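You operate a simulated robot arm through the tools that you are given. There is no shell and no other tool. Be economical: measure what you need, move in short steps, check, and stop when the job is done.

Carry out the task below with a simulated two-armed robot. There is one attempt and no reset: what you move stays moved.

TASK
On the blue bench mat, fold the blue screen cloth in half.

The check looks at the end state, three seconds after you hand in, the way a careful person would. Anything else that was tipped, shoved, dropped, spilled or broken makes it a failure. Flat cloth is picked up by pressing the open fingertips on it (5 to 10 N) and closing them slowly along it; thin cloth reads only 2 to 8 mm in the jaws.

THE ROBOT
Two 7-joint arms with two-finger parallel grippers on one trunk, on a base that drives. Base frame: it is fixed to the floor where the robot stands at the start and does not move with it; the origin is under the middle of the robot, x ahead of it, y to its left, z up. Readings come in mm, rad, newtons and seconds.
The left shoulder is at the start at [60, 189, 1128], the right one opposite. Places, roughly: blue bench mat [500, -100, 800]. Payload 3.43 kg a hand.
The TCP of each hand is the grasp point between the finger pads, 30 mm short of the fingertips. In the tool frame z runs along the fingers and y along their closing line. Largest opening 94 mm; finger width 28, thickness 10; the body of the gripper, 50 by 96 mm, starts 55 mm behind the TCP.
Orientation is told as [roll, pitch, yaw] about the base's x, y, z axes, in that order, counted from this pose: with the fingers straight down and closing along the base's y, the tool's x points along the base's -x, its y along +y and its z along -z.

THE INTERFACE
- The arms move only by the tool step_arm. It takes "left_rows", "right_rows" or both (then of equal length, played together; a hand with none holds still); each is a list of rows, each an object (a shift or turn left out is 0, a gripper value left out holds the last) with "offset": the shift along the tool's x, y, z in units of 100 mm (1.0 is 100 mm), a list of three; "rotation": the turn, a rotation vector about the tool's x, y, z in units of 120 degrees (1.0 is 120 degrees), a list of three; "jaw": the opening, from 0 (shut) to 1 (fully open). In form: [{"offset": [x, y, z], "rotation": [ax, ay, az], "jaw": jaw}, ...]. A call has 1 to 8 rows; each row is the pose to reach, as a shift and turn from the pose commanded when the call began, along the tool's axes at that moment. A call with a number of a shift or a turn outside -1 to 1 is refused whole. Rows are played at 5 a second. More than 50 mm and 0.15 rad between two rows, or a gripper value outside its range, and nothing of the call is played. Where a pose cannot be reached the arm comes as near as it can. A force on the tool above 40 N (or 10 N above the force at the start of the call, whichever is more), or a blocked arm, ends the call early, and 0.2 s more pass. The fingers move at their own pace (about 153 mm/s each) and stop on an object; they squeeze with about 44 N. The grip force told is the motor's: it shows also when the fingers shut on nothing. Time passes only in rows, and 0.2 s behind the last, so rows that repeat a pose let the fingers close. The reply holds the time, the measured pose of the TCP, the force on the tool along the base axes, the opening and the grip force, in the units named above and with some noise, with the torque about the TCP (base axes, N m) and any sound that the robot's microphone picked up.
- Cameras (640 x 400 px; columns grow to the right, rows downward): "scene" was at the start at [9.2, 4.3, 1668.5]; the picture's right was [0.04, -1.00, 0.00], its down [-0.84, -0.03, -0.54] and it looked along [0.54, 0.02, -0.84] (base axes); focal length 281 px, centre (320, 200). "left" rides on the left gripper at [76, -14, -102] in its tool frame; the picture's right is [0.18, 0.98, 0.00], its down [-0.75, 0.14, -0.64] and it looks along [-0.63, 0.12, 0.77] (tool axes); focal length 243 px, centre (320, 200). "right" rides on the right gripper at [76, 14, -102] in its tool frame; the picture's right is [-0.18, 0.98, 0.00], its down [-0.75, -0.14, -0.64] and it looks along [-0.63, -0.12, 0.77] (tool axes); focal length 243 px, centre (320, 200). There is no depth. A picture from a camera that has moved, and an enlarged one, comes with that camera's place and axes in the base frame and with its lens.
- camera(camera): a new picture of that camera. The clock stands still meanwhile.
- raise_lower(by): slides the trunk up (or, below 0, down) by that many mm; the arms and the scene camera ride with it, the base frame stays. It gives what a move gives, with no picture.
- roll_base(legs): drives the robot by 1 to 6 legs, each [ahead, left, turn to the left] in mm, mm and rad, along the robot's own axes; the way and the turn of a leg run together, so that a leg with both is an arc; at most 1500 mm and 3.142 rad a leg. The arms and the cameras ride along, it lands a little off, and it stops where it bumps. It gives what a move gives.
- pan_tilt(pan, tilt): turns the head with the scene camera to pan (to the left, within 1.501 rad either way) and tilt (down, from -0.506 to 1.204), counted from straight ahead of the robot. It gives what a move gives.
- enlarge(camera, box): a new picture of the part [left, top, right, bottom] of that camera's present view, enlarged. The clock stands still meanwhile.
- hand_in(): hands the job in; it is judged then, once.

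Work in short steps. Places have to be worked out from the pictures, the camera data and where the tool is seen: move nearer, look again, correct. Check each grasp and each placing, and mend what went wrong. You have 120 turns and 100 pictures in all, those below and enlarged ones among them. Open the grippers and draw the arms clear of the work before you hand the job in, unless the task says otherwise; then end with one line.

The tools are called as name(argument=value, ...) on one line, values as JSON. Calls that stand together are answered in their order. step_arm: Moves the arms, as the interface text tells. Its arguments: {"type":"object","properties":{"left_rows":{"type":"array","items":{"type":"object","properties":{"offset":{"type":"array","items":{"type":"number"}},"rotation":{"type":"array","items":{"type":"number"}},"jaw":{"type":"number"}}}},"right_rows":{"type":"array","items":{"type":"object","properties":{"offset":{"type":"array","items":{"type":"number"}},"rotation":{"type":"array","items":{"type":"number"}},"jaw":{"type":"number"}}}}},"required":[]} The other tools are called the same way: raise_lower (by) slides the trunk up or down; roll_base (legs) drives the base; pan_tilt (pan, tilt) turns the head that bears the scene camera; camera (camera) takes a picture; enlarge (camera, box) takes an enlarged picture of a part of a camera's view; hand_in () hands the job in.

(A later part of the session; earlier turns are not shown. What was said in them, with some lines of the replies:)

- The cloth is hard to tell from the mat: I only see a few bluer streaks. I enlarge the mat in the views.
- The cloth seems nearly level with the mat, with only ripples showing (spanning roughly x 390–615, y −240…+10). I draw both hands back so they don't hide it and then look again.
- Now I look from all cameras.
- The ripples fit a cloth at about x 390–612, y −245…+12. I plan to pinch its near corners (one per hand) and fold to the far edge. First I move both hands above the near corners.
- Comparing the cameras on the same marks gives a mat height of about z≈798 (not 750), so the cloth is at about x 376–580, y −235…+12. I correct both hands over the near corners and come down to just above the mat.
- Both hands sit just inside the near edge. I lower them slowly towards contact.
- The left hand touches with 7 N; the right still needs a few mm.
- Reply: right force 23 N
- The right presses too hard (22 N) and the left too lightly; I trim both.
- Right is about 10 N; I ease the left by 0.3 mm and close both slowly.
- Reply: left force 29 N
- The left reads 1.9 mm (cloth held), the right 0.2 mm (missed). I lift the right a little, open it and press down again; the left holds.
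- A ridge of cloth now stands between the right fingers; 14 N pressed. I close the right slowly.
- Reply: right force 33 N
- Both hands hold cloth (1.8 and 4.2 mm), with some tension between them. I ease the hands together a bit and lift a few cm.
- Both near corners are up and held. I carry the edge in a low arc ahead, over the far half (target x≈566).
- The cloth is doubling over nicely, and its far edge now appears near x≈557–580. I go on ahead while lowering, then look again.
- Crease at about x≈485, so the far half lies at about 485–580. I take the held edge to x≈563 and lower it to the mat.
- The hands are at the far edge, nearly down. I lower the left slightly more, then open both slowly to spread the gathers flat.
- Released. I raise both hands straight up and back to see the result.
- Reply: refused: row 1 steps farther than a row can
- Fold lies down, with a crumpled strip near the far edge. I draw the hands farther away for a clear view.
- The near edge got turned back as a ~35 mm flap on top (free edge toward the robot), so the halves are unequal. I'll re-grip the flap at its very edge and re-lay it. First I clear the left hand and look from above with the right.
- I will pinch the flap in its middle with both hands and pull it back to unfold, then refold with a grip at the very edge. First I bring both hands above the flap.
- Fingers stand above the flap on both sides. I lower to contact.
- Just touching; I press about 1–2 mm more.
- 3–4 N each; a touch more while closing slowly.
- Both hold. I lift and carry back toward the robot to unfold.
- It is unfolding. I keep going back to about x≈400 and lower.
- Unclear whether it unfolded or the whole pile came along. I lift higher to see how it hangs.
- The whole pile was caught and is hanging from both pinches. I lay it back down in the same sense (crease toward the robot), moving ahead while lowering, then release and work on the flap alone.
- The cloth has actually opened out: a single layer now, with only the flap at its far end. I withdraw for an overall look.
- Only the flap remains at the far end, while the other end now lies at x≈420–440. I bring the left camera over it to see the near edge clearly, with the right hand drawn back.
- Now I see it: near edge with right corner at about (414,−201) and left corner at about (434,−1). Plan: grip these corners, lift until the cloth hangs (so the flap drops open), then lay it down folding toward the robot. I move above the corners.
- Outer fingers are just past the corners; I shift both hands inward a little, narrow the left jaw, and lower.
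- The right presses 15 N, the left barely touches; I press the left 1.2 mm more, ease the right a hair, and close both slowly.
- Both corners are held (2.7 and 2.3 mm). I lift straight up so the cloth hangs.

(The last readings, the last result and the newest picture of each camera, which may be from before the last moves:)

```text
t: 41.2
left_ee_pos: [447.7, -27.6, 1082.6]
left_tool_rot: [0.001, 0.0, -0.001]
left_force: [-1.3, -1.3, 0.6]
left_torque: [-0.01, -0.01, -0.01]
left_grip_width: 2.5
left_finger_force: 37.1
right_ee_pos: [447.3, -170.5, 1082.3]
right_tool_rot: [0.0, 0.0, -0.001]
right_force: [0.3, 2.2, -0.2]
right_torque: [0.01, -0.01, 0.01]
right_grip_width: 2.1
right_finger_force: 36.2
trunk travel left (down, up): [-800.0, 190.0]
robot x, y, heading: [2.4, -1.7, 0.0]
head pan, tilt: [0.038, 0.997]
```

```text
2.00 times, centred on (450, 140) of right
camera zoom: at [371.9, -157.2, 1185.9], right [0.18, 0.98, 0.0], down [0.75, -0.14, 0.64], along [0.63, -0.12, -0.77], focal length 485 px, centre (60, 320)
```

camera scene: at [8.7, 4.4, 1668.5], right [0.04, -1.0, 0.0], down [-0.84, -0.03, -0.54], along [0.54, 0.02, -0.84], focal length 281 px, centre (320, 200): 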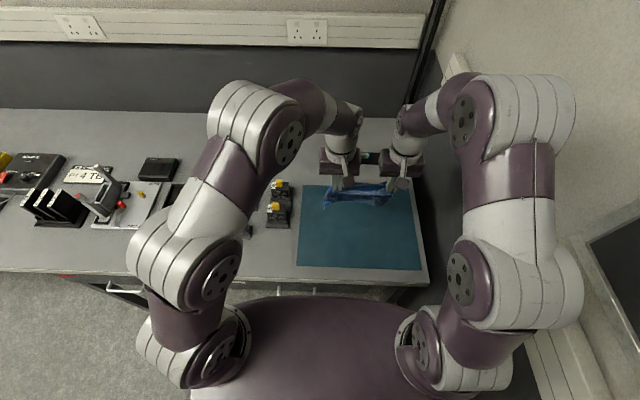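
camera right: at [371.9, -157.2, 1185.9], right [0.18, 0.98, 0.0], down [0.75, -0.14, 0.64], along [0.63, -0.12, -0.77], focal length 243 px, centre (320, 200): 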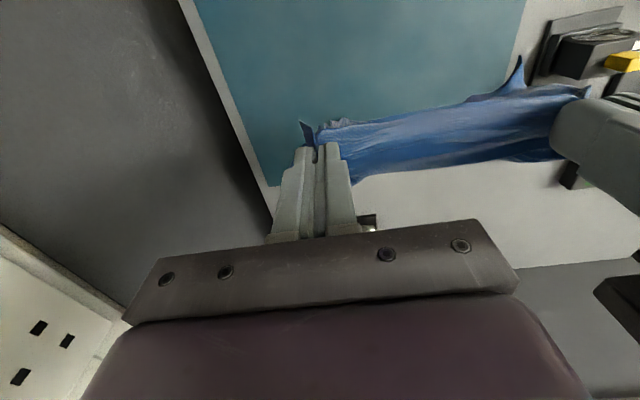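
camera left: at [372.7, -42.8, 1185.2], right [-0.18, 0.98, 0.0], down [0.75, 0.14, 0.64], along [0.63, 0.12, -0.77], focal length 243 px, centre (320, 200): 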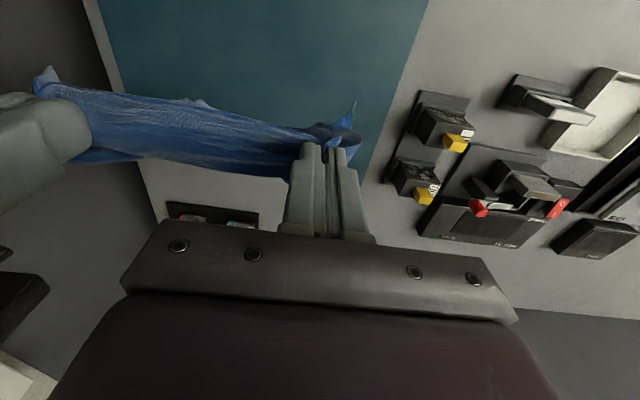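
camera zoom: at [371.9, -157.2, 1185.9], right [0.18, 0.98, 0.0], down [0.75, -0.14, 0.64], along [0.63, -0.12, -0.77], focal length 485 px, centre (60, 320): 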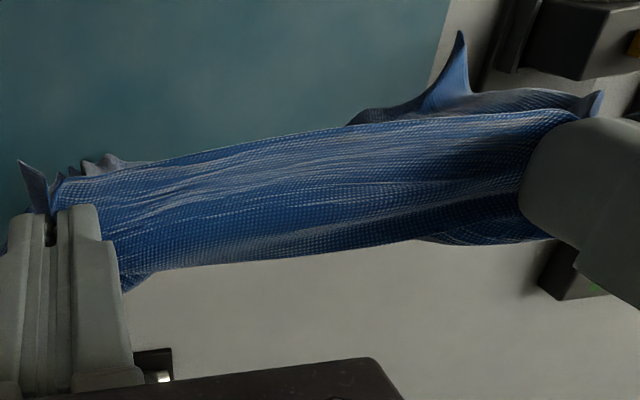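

The cloth hangs shorter than expected; I wait a bit to let it settle and look again.

step_arm(left_rows=[{"offset": [0, 0.02, 0]}, {"offset": [0, 0.03, 0]}, {"offset": [0, 0.03, 0]}, {"offset": [0, 0.03, 0]}, {"offset": [0, 0.03, 0]}, {"offset": [0, 0.03, 0]}], right_rows=[{"offset": [0, -0.02, 0]}, {"offset": [0, -0.03, 0]}, {"offset": [0, -0.03, 0]}, {"offset": [0, -0.03, 0]}, {"offset": [0, -0.03, 0]}, {"offset": [0, -0.03, 0]}])

enlarge(camera="scene", box=[310, 165, 422, 235])

```text
t: 42.6
left_ee_pos: [448.2, -24.0, 1082.1]
left_tool_rot: [0.001, 0.0, 0.001]
left_force: [-0.1, -10.1, -0.9]
left_torque: [-0.29, -0.03, 0.0]
left_grip_width: 2.4
left_finger_force: 37.7
right_ee_pos: [448.8, -173.4, 1081.8]
right_tool_rot: [0.0, 0.0, 0.0]
right_force: [-0.4, 8.0, 0.8]
right_torque: [0.26, 0.05, 0.04]
right_grip_width: 2.2
right_finger_force: 37.9
trunk travel left (down, up): [-800.0, 190.0]
robot x, y, heading: [2.1, 0.0, 0.003]
head pan, tilt: [0.038, 0.997]
```

```text
5.71 times, centred on (366, 200) of scene
camera zoom: at [9.3, 4.3, 1668.5], right [0.04, -1.0, 0.0], down [-0.84, -0.03, -0.54], along [0.54, 0.02, -0.84], focal length 1605 px, centre (57, 200)
```

zoom: 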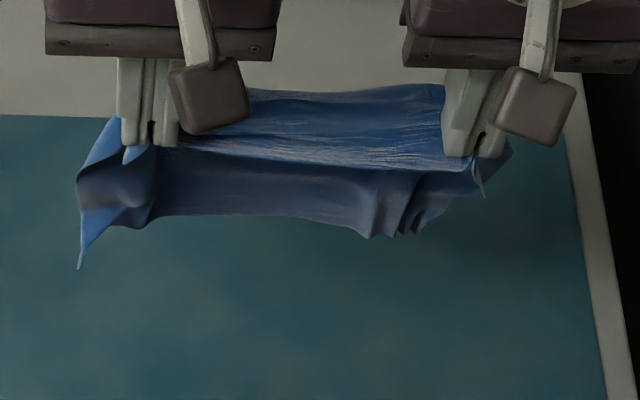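

Working out the perspective, the cloth hangs about 180 mm from the front side of the fingers, mostly open; the flap may still be partly turned up on the forward side. I bring it toward the robot, touch its lower end on the mat and then drag ahead so the flap opens and the lower half lays out forward.

step_arm(left_rows=[{"offset": [0.3, -0.02, 0.2]}, {"offset": [0.5, -0.02, 0.5]}, {"offset": [0.6, -0.02, 0.8]}, {"offset": [0.6, -0.02, 1.0]}], right_rows=[{"offset": [0.3, 0.02, 0.2]}, {"offset": [0.5, 0.02, 0.5]}, {"offset": [0.6, 0.02, 0.8]}, {"offset": [0.6, 0.02, 1.0]}])

step_arm(left_rows=[{"offset": [0, 0, 0.2]}, {"offset": [0, 0, 0.38]}, {"offset": [-0.15, 0, 0.42]}, {"offset": [-0.3, 0, 0.45]}, {"offset": [-0.45, 0, 0.48]}, {"offset": [-0.6, 0, 0.5]}], right_rows=[{"offset": [0, 0, 0.2]}, {"offset": [0, 0, 0.38]}, {"offset": [-0.15, 0, 0.42]}, {"offset": [-0.3, 0, 0.45]}, {"offset": [-0.45, 0, 0.48]}, {"offset": [-0.6, 0, 0.5]}])

enlarge(camera="scene", box=[298, 178, 426, 258])

camera(camera="left")

camera(camera="right")

```text
t: 43.6
left_ee_pos: [388.2, -25.1, 982.3]
left_tool_rot: [0.001, 0.001, 0.0]
left_force: [-0.1, -2.2, -0.2]
left_torque: [-0.05, 0.04, -0.01]
left_grip_width: 2.6
left_finger_force: 37.3
right_ee_pos: [387.9, -170.7, 982.1]
right_tool_rot: [0.0, 0.0, 0.0]
right_force: [0.8, 1.5, -0.5]
right_torque: [0.02, -0.02, 0.01]
right_grip_width: 1.9
right_finger_force: 36.3
trunk travel left (down, up): [-800.0, 190.0]
robot x, y, heading: [0.1, -0.7, 0.0]
head pan, tilt: [0.038, 0.997]
```

```text
t: 45.0
left_ee_pos: [448.7, -27.2, 930.8]
left_tool_rot: [-0.001, 0.002, 0.0]
left_force: [-0.4, -0.1, 0.5]
left_torque: [0.01, 0.04, 0.0]
left_grip_width: 2.5
left_finger_force: 37.3
right_ee_pos: [447.8, -171.5, 929.9]
right_tool_rot: [-0.001, 0.001, 0.001]
right_force: [0.2, 0.1, -0.7]
right_torque: [0.0, -0.04, -0.01]
right_grip_width: 2.2
right_finger_force: 36.4
trunk travel left (down, up): [-800.0, 190.0]
robot x, y, heading: [-3.3, -2.0, 0.001]
head pan, tilt: [0.038, 0.997]
```

```text
5.00 times, centred on (362, 218) of scene
camera zoom: at [10.6, 4.2, 1668.5], right [0.04, -1.0, 0.0], down [-0.84, -0.03, -0.54], along [0.54, 0.02, -0.84], focal length 1404 px, centre (110, 110)
```

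zoom: 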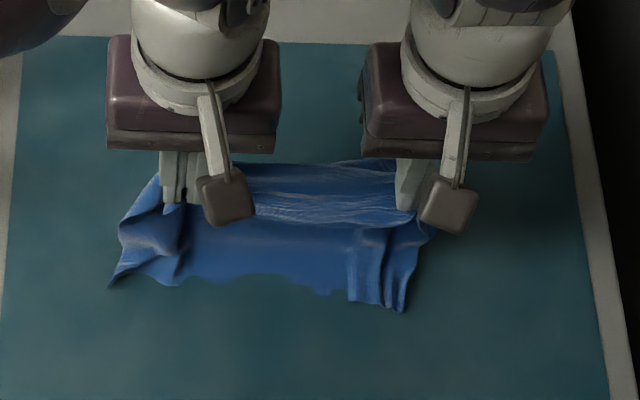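

```text
31 pictures are left
camera left: at [373.7, -43.0, 1033.2], right [-0.18, 0.98, 0.0], down [0.75, 0.14, 0.64], along [0.63, 0.12, -0.77], focal length 243 px, centre (320, 200)
```

left: 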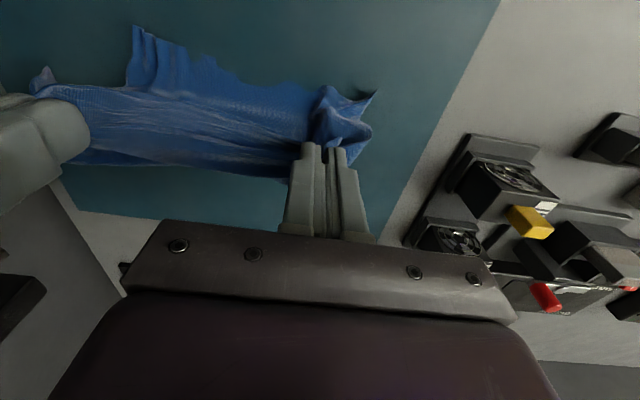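

```text
30 pictures are left
camera right: at [373.1, -158.1, 1034.5], right [0.18, 0.98, 0.0], down [0.75, -0.14, 0.64], along [0.63, -0.12, -0.77], focal length 243 px, centre (320, 200)
```

right: 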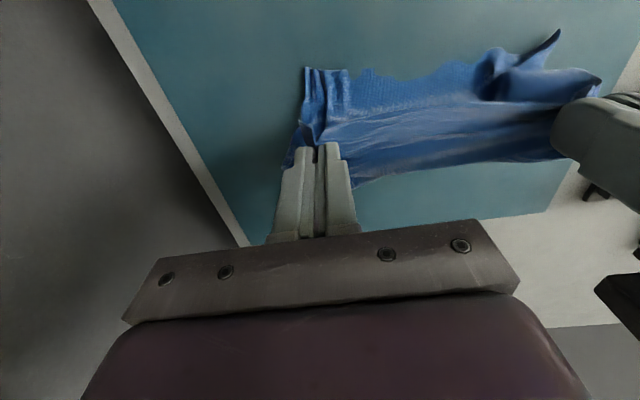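

The bottom edge now lies open on the mat at x≈416–427 and trails toward the robot as wanted. I continue forward to lay the lower half, then will come back.

step_arm(left_rows=[{"offset": [-0.2, 0.02, 0]}, {"offset": [-0.4, 0.04, 0.02]}, {"offset": [-0.6, 0.06, 0.1]}, {"offset": [-0.8, 0.08, 0.25]}, {"offset": [-0.9, 0.08, 0.45]}], right_rows=[{"offset": [-0.2, 0.02, 0]}, {"offset": [-0.4, 0.04, 0.02]}, {"offset": [-0.6, 0.06, 0.1]}, {"offset": [-0.8, 0.08, 0.25]}, {"offset": [-0.9, 0.08, 0.45]}])

enlarge(camera="scene", box=[298, 178, 426, 258])

camera(camera="right")

```text
t: 46.2
left_ee_pos: [540.3, -19.6, 886.1]
left_tool_rot: [0.0, 0.004, -0.001]
left_force: [-0.8, -0.6, -0.1]
left_torque: [-0.03, 0.03, 0.01]
left_grip_width: 2.4
left_finger_force: 37.3
right_ee_pos: [539.8, -163.2, 884.5]
right_tool_rot: [0.0, 0.0, 0.0]
right_force: [-0.5, -0.2, 0.3]
right_torque: [-0.02, 0.02, 0.03]
right_grip_width: 1.9
right_finger_force: 36.2
trunk travel left (down, up): [-800.0, 190.0]
robot x, y, heading: [-2.5, -3.3, 0.0]
head pan, tilt: [0.038, 0.997]
```

```text
5.00 times, centred on (362, 218) of scene
camera zoom: at [10.6, 4.1, 1668.5], right [0.04, -1.0, 0.0], down [-0.84, -0.03, -0.54], along [0.54, 0.02, -0.84], focal length 1404 px, centre (110, 110)
```

zoom: 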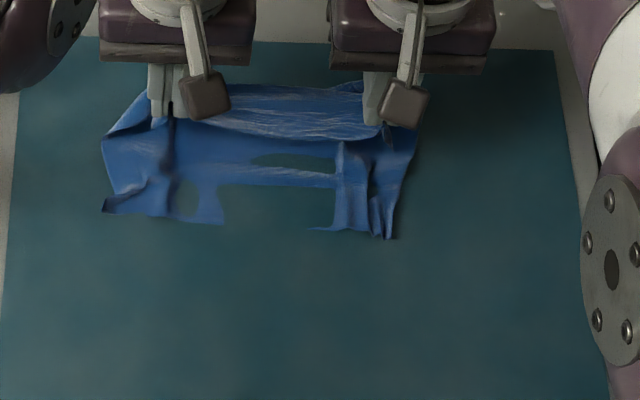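

```text
28 pictures are left
camera right: at [463.6, -150.4, 989.0], right [0.18, 0.98, 0.0], down [0.75, -0.14, 0.64], along [0.63, -0.12, -0.77], focal length 243 px, centre (320, 200)
```

right: 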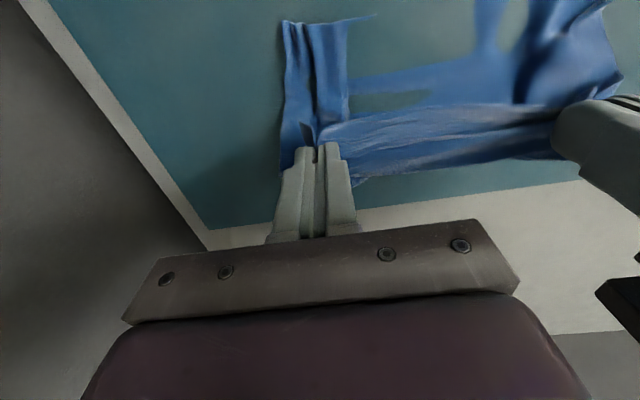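

The free edge is now straight on the mat at x≈470–482 with the lower half laying out ahead. I go a little farther forward to set the crease near x≈576, then come back over and down toward that edge.

step_arm(left_rows=[{"offset": [-0.15, 0, 0.0]}, {"offset": [-0.3, 0, 0.0]}, {"offset": [-0.42, 0, 0.05]}, {"offset": [-0.45, 0, 0.12]}, {"offset": [-0.38, 0.02, 0.18]}, {"offset": [-0.25, 0.02, 0.22]}, {"offset": [-0.1, 0.02, 0.25]}], right_rows=[{"offset": [-0.15, 0, 0.0]}, {"offset": [-0.3, 0, 0.0]}, {"offset": [-0.42, 0, 0.05]}, {"offset": [-0.45, 0, 0.12]}, {"offset": [-0.38, -0.02, 0.18]}, {"offset": [-0.25, -0.02, 0.22]}, {"offset": [-0.1, -0.02, 0.25]}])

enlarge(camera="scene", box=[298, 178, 426, 258])

camera(camera="right")

```text
t: 47.8
left_ee_pos: [549.5, -16.3, 863.5]
left_tool_rot: [0.0, 0.0, 0.001]
left_force: [0.0, -7.4, 0.3]
left_torque: [-0.19, -0.03, -0.02]
left_grip_width: 2.3
left_finger_force: 38.3
right_ee_pos: [548.3, -164.9, 862.7]
right_tool_rot: [0.001, -0.002, 0.0]
right_force: [-0.8, 6.7, -0.1]
right_torque: [0.25, -0.03, 0.05]
right_grip_width: 1.9
right_finger_force: 37.0
trunk travel left (down, up): [-800.0, 190.0]
robot x, y, heading: [0.0, -3.5, 0.002]
head pan, tilt: [0.038, 0.997]
```

```text
5.00 times, centred on (362, 218) of scene
camera zoom: at [8.4, 4.3, 1668.5], right [0.04, -1.0, 0.0], down [-0.84, -0.03, -0.54], along [0.54, 0.02, -0.84], focal length 1404 px, centre (110, 110)
```

zoom: 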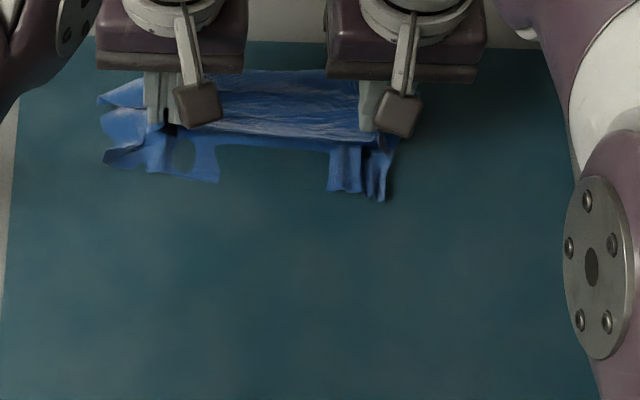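

```text
26 pictures are left
camera right: at [472.6, -151.7, 964.8], right [0.18, 0.98, 0.0], down [0.75, -0.14, 0.64], along [0.63, -0.12, -0.77], focal length 243 px, centre (320, 200)
```

right: 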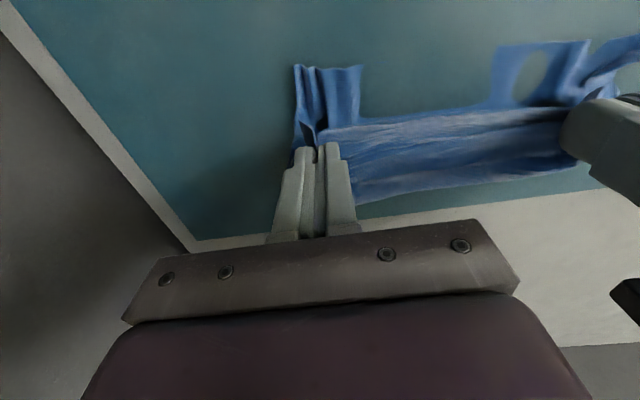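

The free edge slid to about x=519 (left) … 498 (right). I bring the held edge over it: left pinch to x≈534, right to ≈514, lowering to the mat.

step_arm(left_rows=[{"offset": [0.04, 0, 0.08]}, {"offset": [0.08, 0, 0.15]}, {"offset": [0.12, 0, 0.22]}, {"offset": [0.15, 0, 0.28]}], right_rows=[{"offset": [0.1, 0, 0.08]}, {"offset": [0.2, 0, 0.15]}, {"offset": [0.28, 0, 0.22]}, {"offset": [0.34, 0, 0.27]}])

enlarge(camera="scene", box=[298, 178, 426, 258])

camera(camera="right")

camera(camera="left")

```text
t: 48.8
left_ee_pos: [533.6, -15.8, 834.5]
left_tool_rot: [0.001, -0.002, 0.001]
left_force: [-0.8, -14.0, 1.4]
left_torque: [-0.46, 0.04, -0.01]
left_grip_width: 2.7
left_finger_force: 37.3
right_ee_pos: [514.0, -165.0, 832.5]
right_tool_rot: [0.001, -0.002, 0.0]
right_force: [2.4, 14.3, 0.5]
right_torque: [0.5, -0.11, 0.01]
right_grip_width: 1.8
right_finger_force: 36.7
trunk travel left (down, up): [-800.0, 190.0]
robot x, y, heading: [-0.1, 0.4, -0.001]
head pan, tilt: [0.038, 0.997]
```

```text
5.00 times, centred on (362, 218) of scene
camera zoom: at [8.8, 4.4, 1668.5], right [0.04, -1.0, 0.0], down [-0.84, -0.03, -0.54], along [0.54, 0.02, -0.84], focal length 1404 px, centre (110, 110)
```

zoom: 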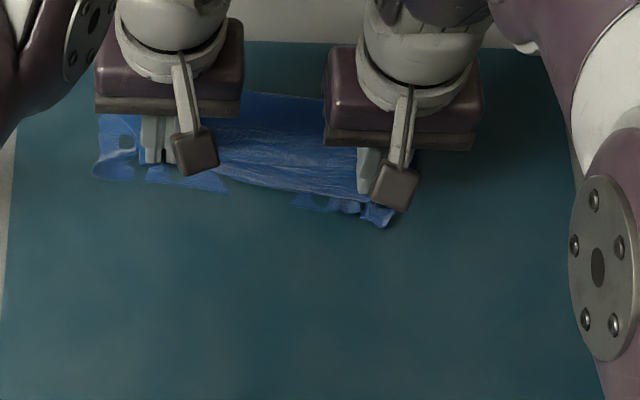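

```text
24 pictures are left
camera right: at [438.5, -152.1, 937.7], right [0.18, 0.98, 0.0], down [0.75, -0.14, 0.64], along [0.63, -0.12, -0.77], focal length 243 px, centre (320, 200)
```

right: 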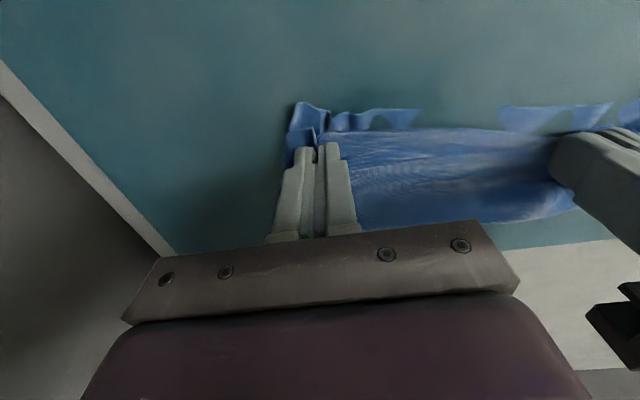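

```text
23 pictures are left
camera left: at [458.3, -31.8, 937.4], right [-0.18, 0.98, 0.0], down [0.75, 0.14, 0.64], along [0.63, 0.12, -0.77], focal length 243 px, centre (320, 200)
```

left: 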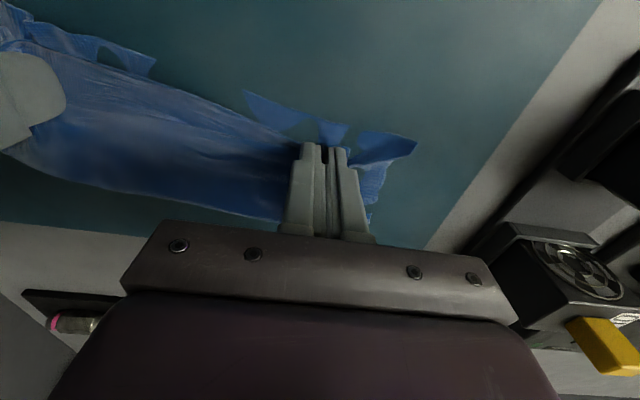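

The held edge now lies ~10 mm short of the lower edge, nearly aligned. I lift a touch, come back 10 mm, and press down.

step_arm(left_rows=[{"offset": [0, -0.02, -0.07]}, {"offset": [0.06, -0.02, -0.07]}, {"offset": [0.1, -0.02, -0.04]}, {"offset": [0.1, -0.02, 0.0]}, {"offset": [0.1, -0.02, 0.03]}], right_rows=[{"offset": [0, 0.02, -0.07]}, {"offset": [0.06, 0.02, -0.07]}, {"offset": [0.1, 0.02, -0.04]}, {"offset": [0.1, 0.02, 0.0]}, {"offset": [0.1, 0.02, 0.015]}])

```text
t: 50.0
left_ee_pos: [524.1, -17.2, 831.1]
left_tool_rot: [-0.001, -0.006, 0.002]
left_force: [-0.3, -1.1, 13.5]
left_torque: [-0.07, -0.03, 0.02]
left_grip_width: 2.5
left_finger_force: 37.2
right_ee_pos: [502.9, -162.2, 833.3]
right_tool_rot: [0.001, -0.001, 0.0]
right_force: [0.3, 2.7, 0.2]
right_torque: [0.06, -0.02, -0.03]
right_grip_width: 2.1
right_finger_force: 36.6
trunk travel left (down, up): [-800.0, 190.0]
robot x, y, heading: [-3.8, -1.3, -0.004]
head pan, tilt: [0.038, 0.997]
```

Left presses 13 N; the right needs ~2 mm more. Then I open both slowly while pressed, to spread the gathers of both layers.

step_arm(left_rows=[{"offset": [0, 0, 0]}, {"offset": [0, 0, 0], "jaw": 0.06}, {"offset": [0, 0, 0], "jaw": 0.12}, {"offset": [0, 0, 0], "jaw": 0.18}, {"offset": [0, 0, 0], "jaw": 0.24}, {"offset": [0, 0, 0], "jaw": 0.3}, {"offset": [0, 0, 0], "jaw": 0.38}], right_rows=[{"offset": [0, 0, 0.02]}, {"offset": [0, 0, 0.022], "jaw": 0.06}, {"offset": [0, 0, 0.022], "jaw": 0.12}, {"offset": [0, 0, 0.022], "jaw": 0.2}, {"offset": [0, 0, 0.022], "jaw": 0.28}, {"offset": [0, 0, 0.022], "jaw": 0.36}, {"offset": [0, 0, 0.022], "jaw": 0.45}])

camera(camera="right")

camera(camera="left")

```text
t: 51.6
left_ee_pos: [522.4, -18.9, 831.2]
left_tool_rot: [0.001, -0.004, 0.001]
left_force: [2.9, -2.1, 23.3]
left_torque: [0.05, -0.06, 0.0]
left_grip_width: 28.7
left_finger_force: 0.2
right_ee_pos: [502.0, -162.8, 832.4]
right_tool_rot: [0.002, -0.005, -0.002]
right_force: [0.6, 0.4, 7.7]
right_torque: [-0.02, 0.01, 0.05]
right_grip_width: 39.7
right_finger_force: 0.0
trunk travel left (down, up): [-800.0, 190.0]
robot x, y, heading: [-3.7, -0.8, -0.001]
head pan, tilt: [0.038, 0.997]
```

```text
22 pictures are left
camera right: at [426.1, -149.9, 935.5], right [0.18, 0.98, 0.0], down [0.75, -0.14, 0.64], along [0.63, -0.12, -0.76], focal length 243 px, centre (320, 200)
```

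right: 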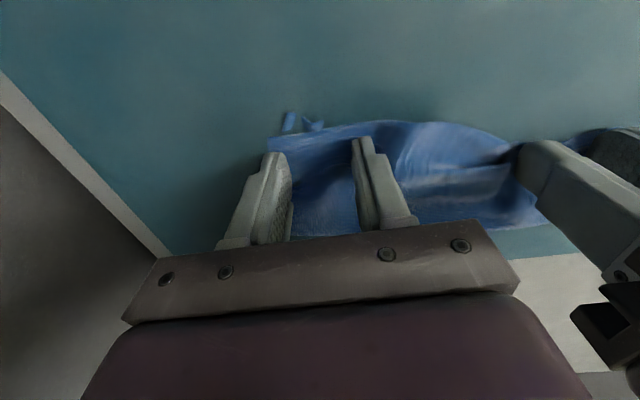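

```text
21 pictures are left
camera left: at [447.3, -34.2, 934.2], right [-0.18, 0.98, 0.0], down [0.75, 0.14, 0.64], along [0.63, 0.12, -0.76], focal length 243 px, centre (320, 200)
```

left: 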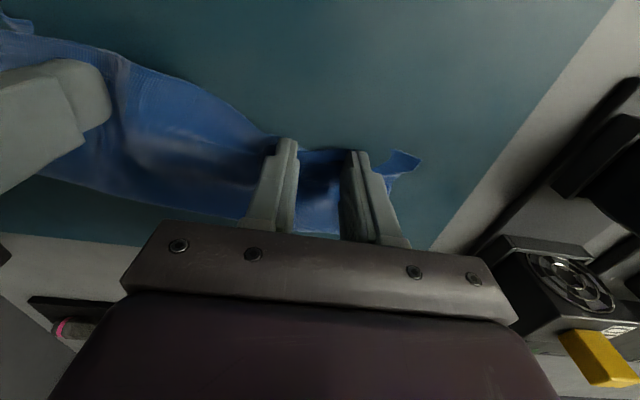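

Top edge spread out well. I lift straight off and withdraw to view.

step_arm(left_rows=[{"offset": [0, 0, -0.1]}, {"offset": [0, 0, -0.4]}, {"offset": [0, 0, -0.8]}, {"offset": [0.3, 0.3, -0.9]}, {"offset": [0.6, 0.6, -1.0]}, {"offset": [0.9, 0.9, -1.0]}], right_rows=[{"offset": [0, 0, -0.1]}, {"offset": [0, 0, -0.4]}, {"offset": [0, 0, -0.8]}, {"offset": [0.3, -0.3, -0.9]}, {"offset": [0.6, -0.6, -1.0]}, {"offset": [0.9, -0.9, -1.0]}])

enlarge(camera="scene", box=[306, 175, 402, 235])

```text
t: 53.0
left_ee_pos: [433.3, 72.8, 930.9]
left_tool_rot: [0.0, -0.001, 0.001]
left_force: [-0.1, -0.3, -0.6]
left_torque: [0.02, -0.04, -0.03]
left_grip_width: 35.9
left_finger_force: 0.0
right_ee_pos: [413.2, -254.1, 929.5]
right_tool_rot: [0.0, -0.002, 0.002]
right_force: [0.5, 0.4, 0.5]
right_torque: [0.0, -0.01, 0.01]
right_grip_width: 42.2
right_finger_force: 0.0
trunk travel left (down, up): [-800.0, 190.0]
robot x, y, heading: [1.4, 1.3, 0.002]
head pan, tilt: [0.038, 0.997]
```

```text
6.67 times, centred on (354, 205) of scene
camera zoom: at [7.6, 4.1, 1668.5], right [0.04, -1.0, 0.0], down [-0.84, -0.03, -0.54], along [0.54, 0.02, -0.84], focal length 1872 px, centre (93, 167)
```

zoom: 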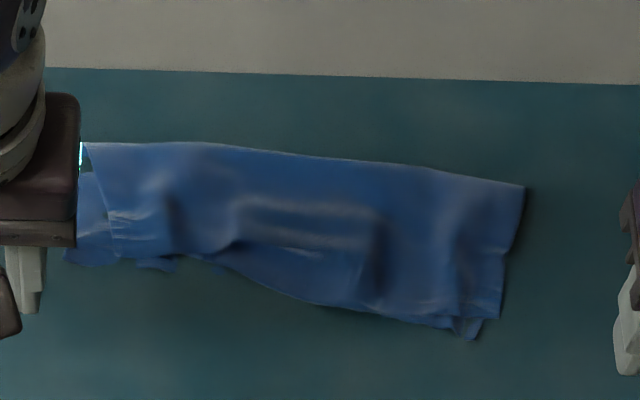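

It is now a clean half fold with crease at the far side. I clear the left hand fully to inspect the left end.

step_arm(left_rows=[{"offset": [0.4, 0.2, 0]}, {"offset": [0.8, 0.4, 0]}, {"offset": [0.99, 0.6, 0]}], right_rows=[{"offset": [0.4, -0.1, 0]}, {"offset": [0.8, -0.1, 0]}, {"offset": [0.99, -0.1, 0]}])

enlarge(camera="scene", box=[306, 178, 402, 238])

camera(camera="scene")

```text
t: 53.8
left_ee_pos: [335.6, 132.7, 930.2]
left_tool_rot: [0.001, -0.001, -0.001]
left_force: [0.8, -0.1, -1.0]
left_torque: [-0.03, -0.02, 0.0]
left_grip_width: 35.7
left_finger_force: 0.1
right_ee_pos: [314.9, -263.7, 929.3]
right_tool_rot: [-0.001, 0.0, 0.0]
right_force: [0.9, -0.2, -0.2]
right_torque: [-0.02, -0.04, -0.03]
right_grip_width: 42.4
right_finger_force: 0.1
trunk travel left (down, up): [-800.0, 190.0]
robot x, y, heading: [0.8, -1.2, -0.001]
head pan, tilt: [0.038, 0.997]
```

```text
6.67 times, centred on (354, 208) of scene
camera zoom: at [9.8, 5.1, 1668.4], right [0.04, -1.0, 0.0], down [-0.84, -0.03, -0.54], along [0.54, 0.02, -0.84], focal length 1872 px, centre (93, 147)
```

zoom: 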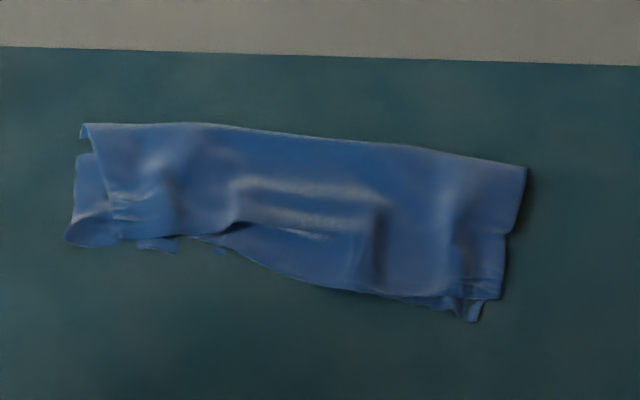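

```text
18 pictures are left
camera scene: at [9.8, 5.1, 1668.4], right [0.04, -1.0, 0.0], down [-0.84, -0.03, -0.54], along [0.54, 0.02, -0.84], focal length 281 px, centre (320, 200)
```

scene: 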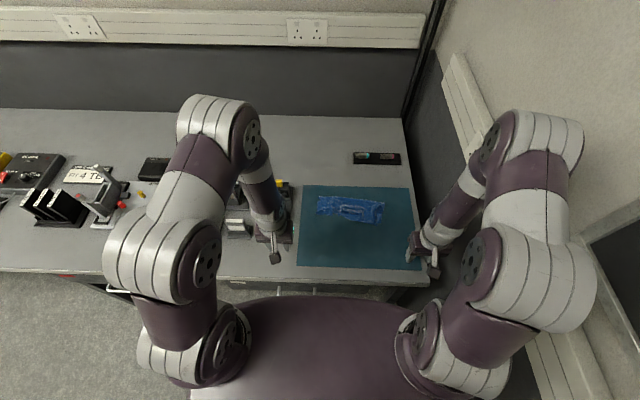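

The fold is good; the top layer's left corner is ~27 mm short of the lower one, and both free edges are slightly gathered at the right. I'll smooth by pressing closed fingertips near both corners and dragging outward. First I move over them.

step_arm(left_rows=[{"offset": [-0.33, -0.2, 0], "jaw": 0}, {"offset": [-0.66, -0.4, 0]}, {"offset": [-1.0, -0.6, 0]}], right_rows=[{"offset": [-0.33, 0.13, 0], "jaw": 0}, {"offset": [-0.66, 0.26, 0]}, {"offset": [-1.0, 0.4, 0]}])

step_arm(left_rows=[{"offset": [-0.3, -0.24, 0.1]}, {"offset": [-0.6, -0.48, 0.2]}, {"offset": [-0.9, -0.73, 0.35]}, {"offset": [-0.9, -0.73, 0.7]}, {"offset": [-0.9, -0.73, 0.85]}], right_rows=[{"offset": [-0.27, 0.15, 0.1]}, {"offset": [-0.54, 0.3, 0.2]}, {"offset": [-0.81, 0.46, 0.35]}, {"offset": [-0.81, 0.46, 0.7]}, {"offset": [-0.81, 0.46, 0.85]}])

camera(camera="left")

camera(camera="right")

```text
t: 54.6
left_ee_pos: [436.6, 72.4, 928.5]
left_tool_rot: [0.001, 0.001, 0.001]
left_force: [0.5, 0.2, -0.1]
left_torque: [-0.02, -0.02, 0.0]
left_grip_width: 0.0
left_finger_force: 33.2
right_ee_pos: [417.0, -224.9, 928.5]
right_tool_rot: [0.0, 0.002, 0.0]
right_force: [-0.7, 0.7, 0.6]
right_torque: [0.02, 0.0, 0.04]
right_grip_width: 0.0
right_finger_force: 33.6
trunk travel left (down, up): [-800.0, 190.0]
robot x, y, heading: [1.0, -2.6, 0.001]
head pan, tilt: [0.038, 0.997]
```

```text
t: 55.8
left_ee_pos: [524.4, -2.3, 846.0]
left_tool_rot: [0.0, 0.001, 0.001]
left_force: [-0.6, -0.4, 0.6]
left_torque: [0.01, -0.03, 0.0]
left_grip_width: 0.0
left_finger_force: 33.1
right_ee_pos: [494.1, -177.8, 845.0]
right_tool_rot: [0.0, 0.002, 0.0]
right_force: [0.1, 0.8, 0.2]
right_torque: [-0.01, -0.01, -0.01]
right_grip_width: 0.2
right_finger_force: 32.6
trunk travel left (down, up): [-800.0, 190.0]
robot x, y, heading: [-1.1, -1.3, -0.002]
head pan, tilt: [0.038, 0.997]
```

```text
17 pictures are left
camera left: at [449.9, -17.5, 948.6], right [-0.18, 0.98, 0.0], down [0.75, 0.14, 0.64], along [0.63, 0.12, -0.77], focal length 243 px, centre (320, 200)
```

left: 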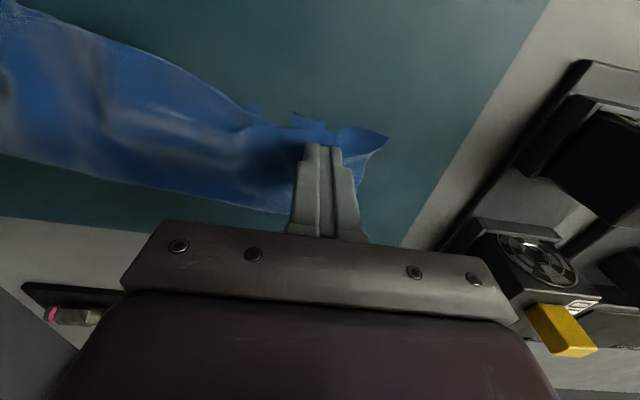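

```text
16 pictures are left
camera right: at [420.6, -163.5, 948.4], right [0.18, 0.98, 0.0], down [0.75, -0.14, 0.64], along [0.63, -0.12, -0.77], focal length 243 px, centre (320, 200)
```

right: 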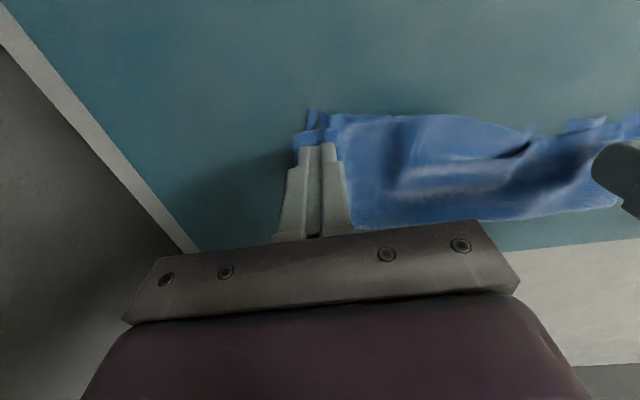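

Both fingertips stand over the right spots. I lower to contact.

step_arm(left_rows=[{"offset": [0, 0, 0.05]}, {"offset": [0, 0, 0.1]}, {"offset": [0, 0, 0.13]}], right_rows=[{"offset": [0, 0, 0.05]}, {"offset": [0, 0, 0.1]}, {"offset": [0, 0, 0.13]}])

```text
t: 56.6
left_ee_pos: [523.1, -0.4, 834.2]
left_tool_rot: [0.001, 0.0, -0.001]
left_force: [0.7, -0.1, 0.5]
left_torque: [0.0, -0.03, -0.03]
left_grip_width: 0.0
left_finger_force: 33.1
right_ee_pos: [496.8, -176.6, 832.3]
right_tool_rot: [0.0, 0.001, 0.0]
right_force: [0.2, 0.1, 1.6]
right_torque: [0.03, 0.0, 0.02]
right_grip_width: 0.1
right_finger_force: 33.3
trunk travel left (down, up): [-800.0, 190.0]
robot x, y, heading: [1.1, 0.6, -0.001]
head pan, tilt: [0.038, 0.997]
```

step_arm(left_rows=[{"offset": [0, 0, 0.01]}, {"offset": [0, 0, 0.015]}], right_rows=[{"offset": [0, 0, 0.006]}, {"offset": [0, 0, 0.008]}])

```text
t: 57.2
left_ee_pos: [523.5, -1.2, 832.0]
left_tool_rot: [0.0, -0.002, -0.001]
left_force: [0.2, -0.9, 4.7]
left_torque: [0.0, 0.03, -0.01]
left_grip_width: 0.1
left_finger_force: 33.3
right_ee_pos: [495.3, -177.1, 830.9]
right_tool_rot: [0.0, -0.002, 0.001]
right_force: [1.0, 1.1, 5.9]
right_torque: [0.0, -0.01, 0.01]
right_grip_width: 0.0
right_finger_force: 32.8
trunk travel left (down, up): [-800.0, 190.0]
robot x, y, heading: [1.2, 3.6, -0.003]
head pan, tilt: [0.038, 0.997]
```

About 5 N each; now I drag outward slowly (left +25 mm, right 24 mm, right pressed slightly more).

step_arm(left_rows=[{"offset": [0, 0.04, 0.001]}, {"offset": [0, 0.09, 0.001]}, {"offset": [0, 0.14, 0.001]}, {"offset": [0, 0.2, 0.001]}, {"offset": [0, 0.25, 0.001]}, {"offset": [0, 0.25, -0.1]}, {"offset": [0, 0.25, -0.4]}], right_rows=[{"offset": [0, -0.04, 0.003]}, {"offset": [0, -0.09, 0.003]}, {"offset": [0, -0.14, 0.003]}, {"offset": [0, -0.2, 0.003]}, {"offset": [0, -0.24, 0.003]}, {"offset": [0, -0.24, -0.1]}, {"offset": [0, -0.24, -0.4]}])

camera(camera="left")

camera(camera="right")

```text
t: 58.8
left_ee_pos: [522.0, 26.0, 871.5]
left_tool_rot: [0.0, 0.0, 0.0]
left_force: [0.2, 0.1, 0.9]
left_torque: [-0.01, -0.04, 0.02]
left_grip_width: 0.0
left_finger_force: 32.7
right_ee_pos: [493.4, -202.7, 871.8]
right_tool_rot: [0.0, 0.001, 0.0]
right_force: [-0.8, -1.4, 0.0]
right_torque: [0.0, -0.04, 0.01]
right_grip_width: 0.0
right_finger_force: 33.0
trunk travel left (down, up): [-800.0, 190.0]
robot x, y, heading: [-1.6, 0.3, 0.004]
head pan, tilt: [0.038, 0.997]
```

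```text
15 pictures are left
camera left: at [447.0, 10.1, 974.5], right [-0.18, 0.98, 0.0], down [0.75, 0.14, 0.64], along [0.63, 0.12, -0.77], focal length 243 px, centre (320, 200)
```

left: 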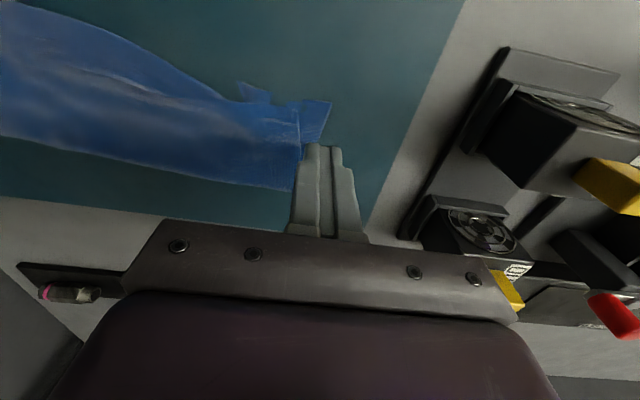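

```text
14 pictures are left
camera right: at [417.8, -189.4, 975.8], right [0.18, 0.98, 0.0], down [0.75, -0.14, 0.64], along [0.63, -0.12, -0.77], focal length 243 px, centre (320, 200)
```

right: 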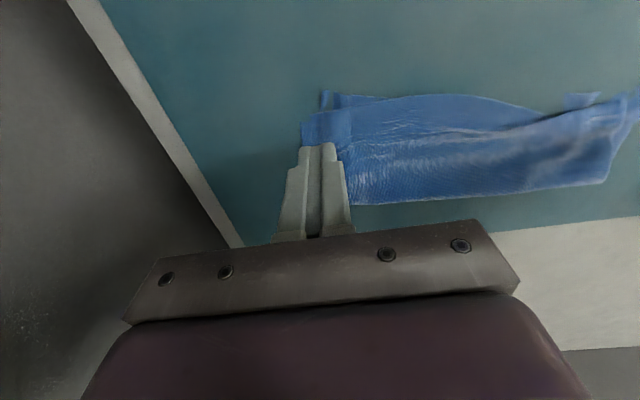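

Smoother on both sides. I withdraw the hands, grippers opening, and check the overall result.

step_arm(left_rows=[{"offset": [0.0, 0.0, -0.4]}, {"offset": [0.4, 0.1, -0.6]}, {"offset": [0.8, 0.2, -0.6]}, {"offset": [1.0, 0.4, -0.6]}], right_rows=[{"offset": [0, 0.0, -0.4]}, {"offset": [0.4, -0.1, -0.6]}, {"offset": [0.8, -0.2, -0.6]}, {"offset": [1.0, -0.4, -0.6]}])

step_arm(left_rows=[{"offset": [0.4, 0.1, 0], "jaw": 0.5}, {"offset": [0.8, 0.3, 0], "jaw": 1}, {"offset": [1.0, 0.5, 0]}], right_rows=[{"offset": [0.4, -0.1, 0], "jaw": 0.5}, {"offset": [0.8, -0.2, 0], "jaw": 1}, {"offset": [0.9, -0.2, 0]}])

enlarge(camera="scene", box=[306, 178, 402, 238])

camera(camera="scene")

```text
t: 59.8
left_ee_pos: [421.8, 65.4, 933.7]
left_tool_rot: [0.001, 0.0, 0.0]
left_force: [-0.4, 0.0, -0.4]
left_torque: [0.02, -0.03, 0.03]
left_grip_width: 0.0
left_finger_force: 32.8
right_ee_pos: [394.6, -241.9, 932.0]
right_tool_rot: [0.0, 0.0, -0.001]
right_force: [-0.7, 0.0, 0.0]
right_torque: [-0.01, 0.01, -0.02]
right_grip_width: 0.0
right_finger_force: 32.5
trunk travel left (down, up): [-800.0, 190.0]
robot x, y, heading: [0.2, -0.6, -0.004]
head pan, tilt: [0.038, 0.997]
```

```text
t: 60.6
left_ee_pos: [324.1, 114.6, 932.7]
left_tool_rot: [-0.001, -0.001, 0.0]
left_force: [0.1, 0.2, 0.6]
left_torque: [-0.04, -0.02, 0.0]
left_grip_width: 94.0
left_finger_force: 0.0
right_ee_pos: [306.2, -260.0, 930.6]
right_tool_rot: [0.0, 0.0, 0.0]
right_force: [0.0, -0.3, -1.0]
right_torque: [0.0, 0.02, 0.01]
right_grip_width: 94.0
right_finger_force: 0.0
trunk travel left (down, up): [-800.0, 190.0]
robot x, y, heading: [0.8, 0.6, -0.002]
head pan, tilt: [0.038, 0.997]
```

```text
6.67 times, centred on (354, 208) of scene
camera zoom: at [10.1, 5.2, 1668.4], right [0.04, -1.0, 0.0], down [-0.84, -0.03, -0.54], along [0.54, 0.02, -0.84], focal length 1872 px, centre (93, 147)
```

zoom: 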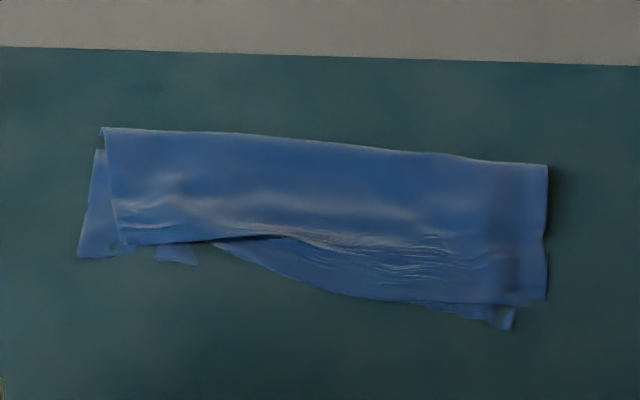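

```text
12 pictures are left
camera scene: at [10.1, 5.2, 1668.4], right [0.04, -1.0, 0.0], down [-0.84, -0.03, -0.54], along [0.54, 0.02, -0.84], focal length 281 px, centre (320, 200)
```

scene: 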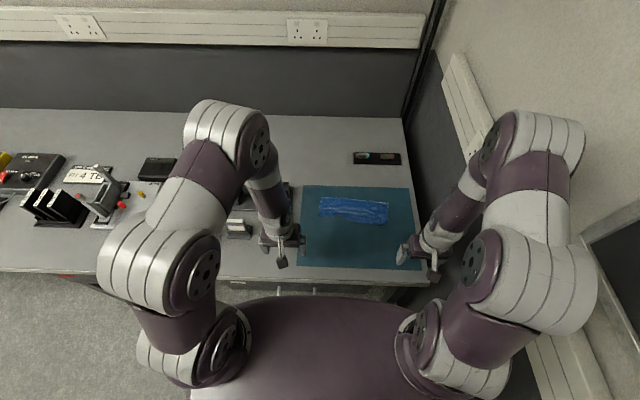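

The cloth lies folded in half on the mat, with the free edges within about 1–2 cm of each other. Nothing else has moved, the grippers are open and the arms are clear, so I hand in.

hand_in()

```text
The job is handed in.
```

The blue screen cloth is folded in half on the blue bench mat. The free edges line up to within about 20 mm, and the top layer sits slightly to the right of the lower one. Nothing else on the bench was moved.
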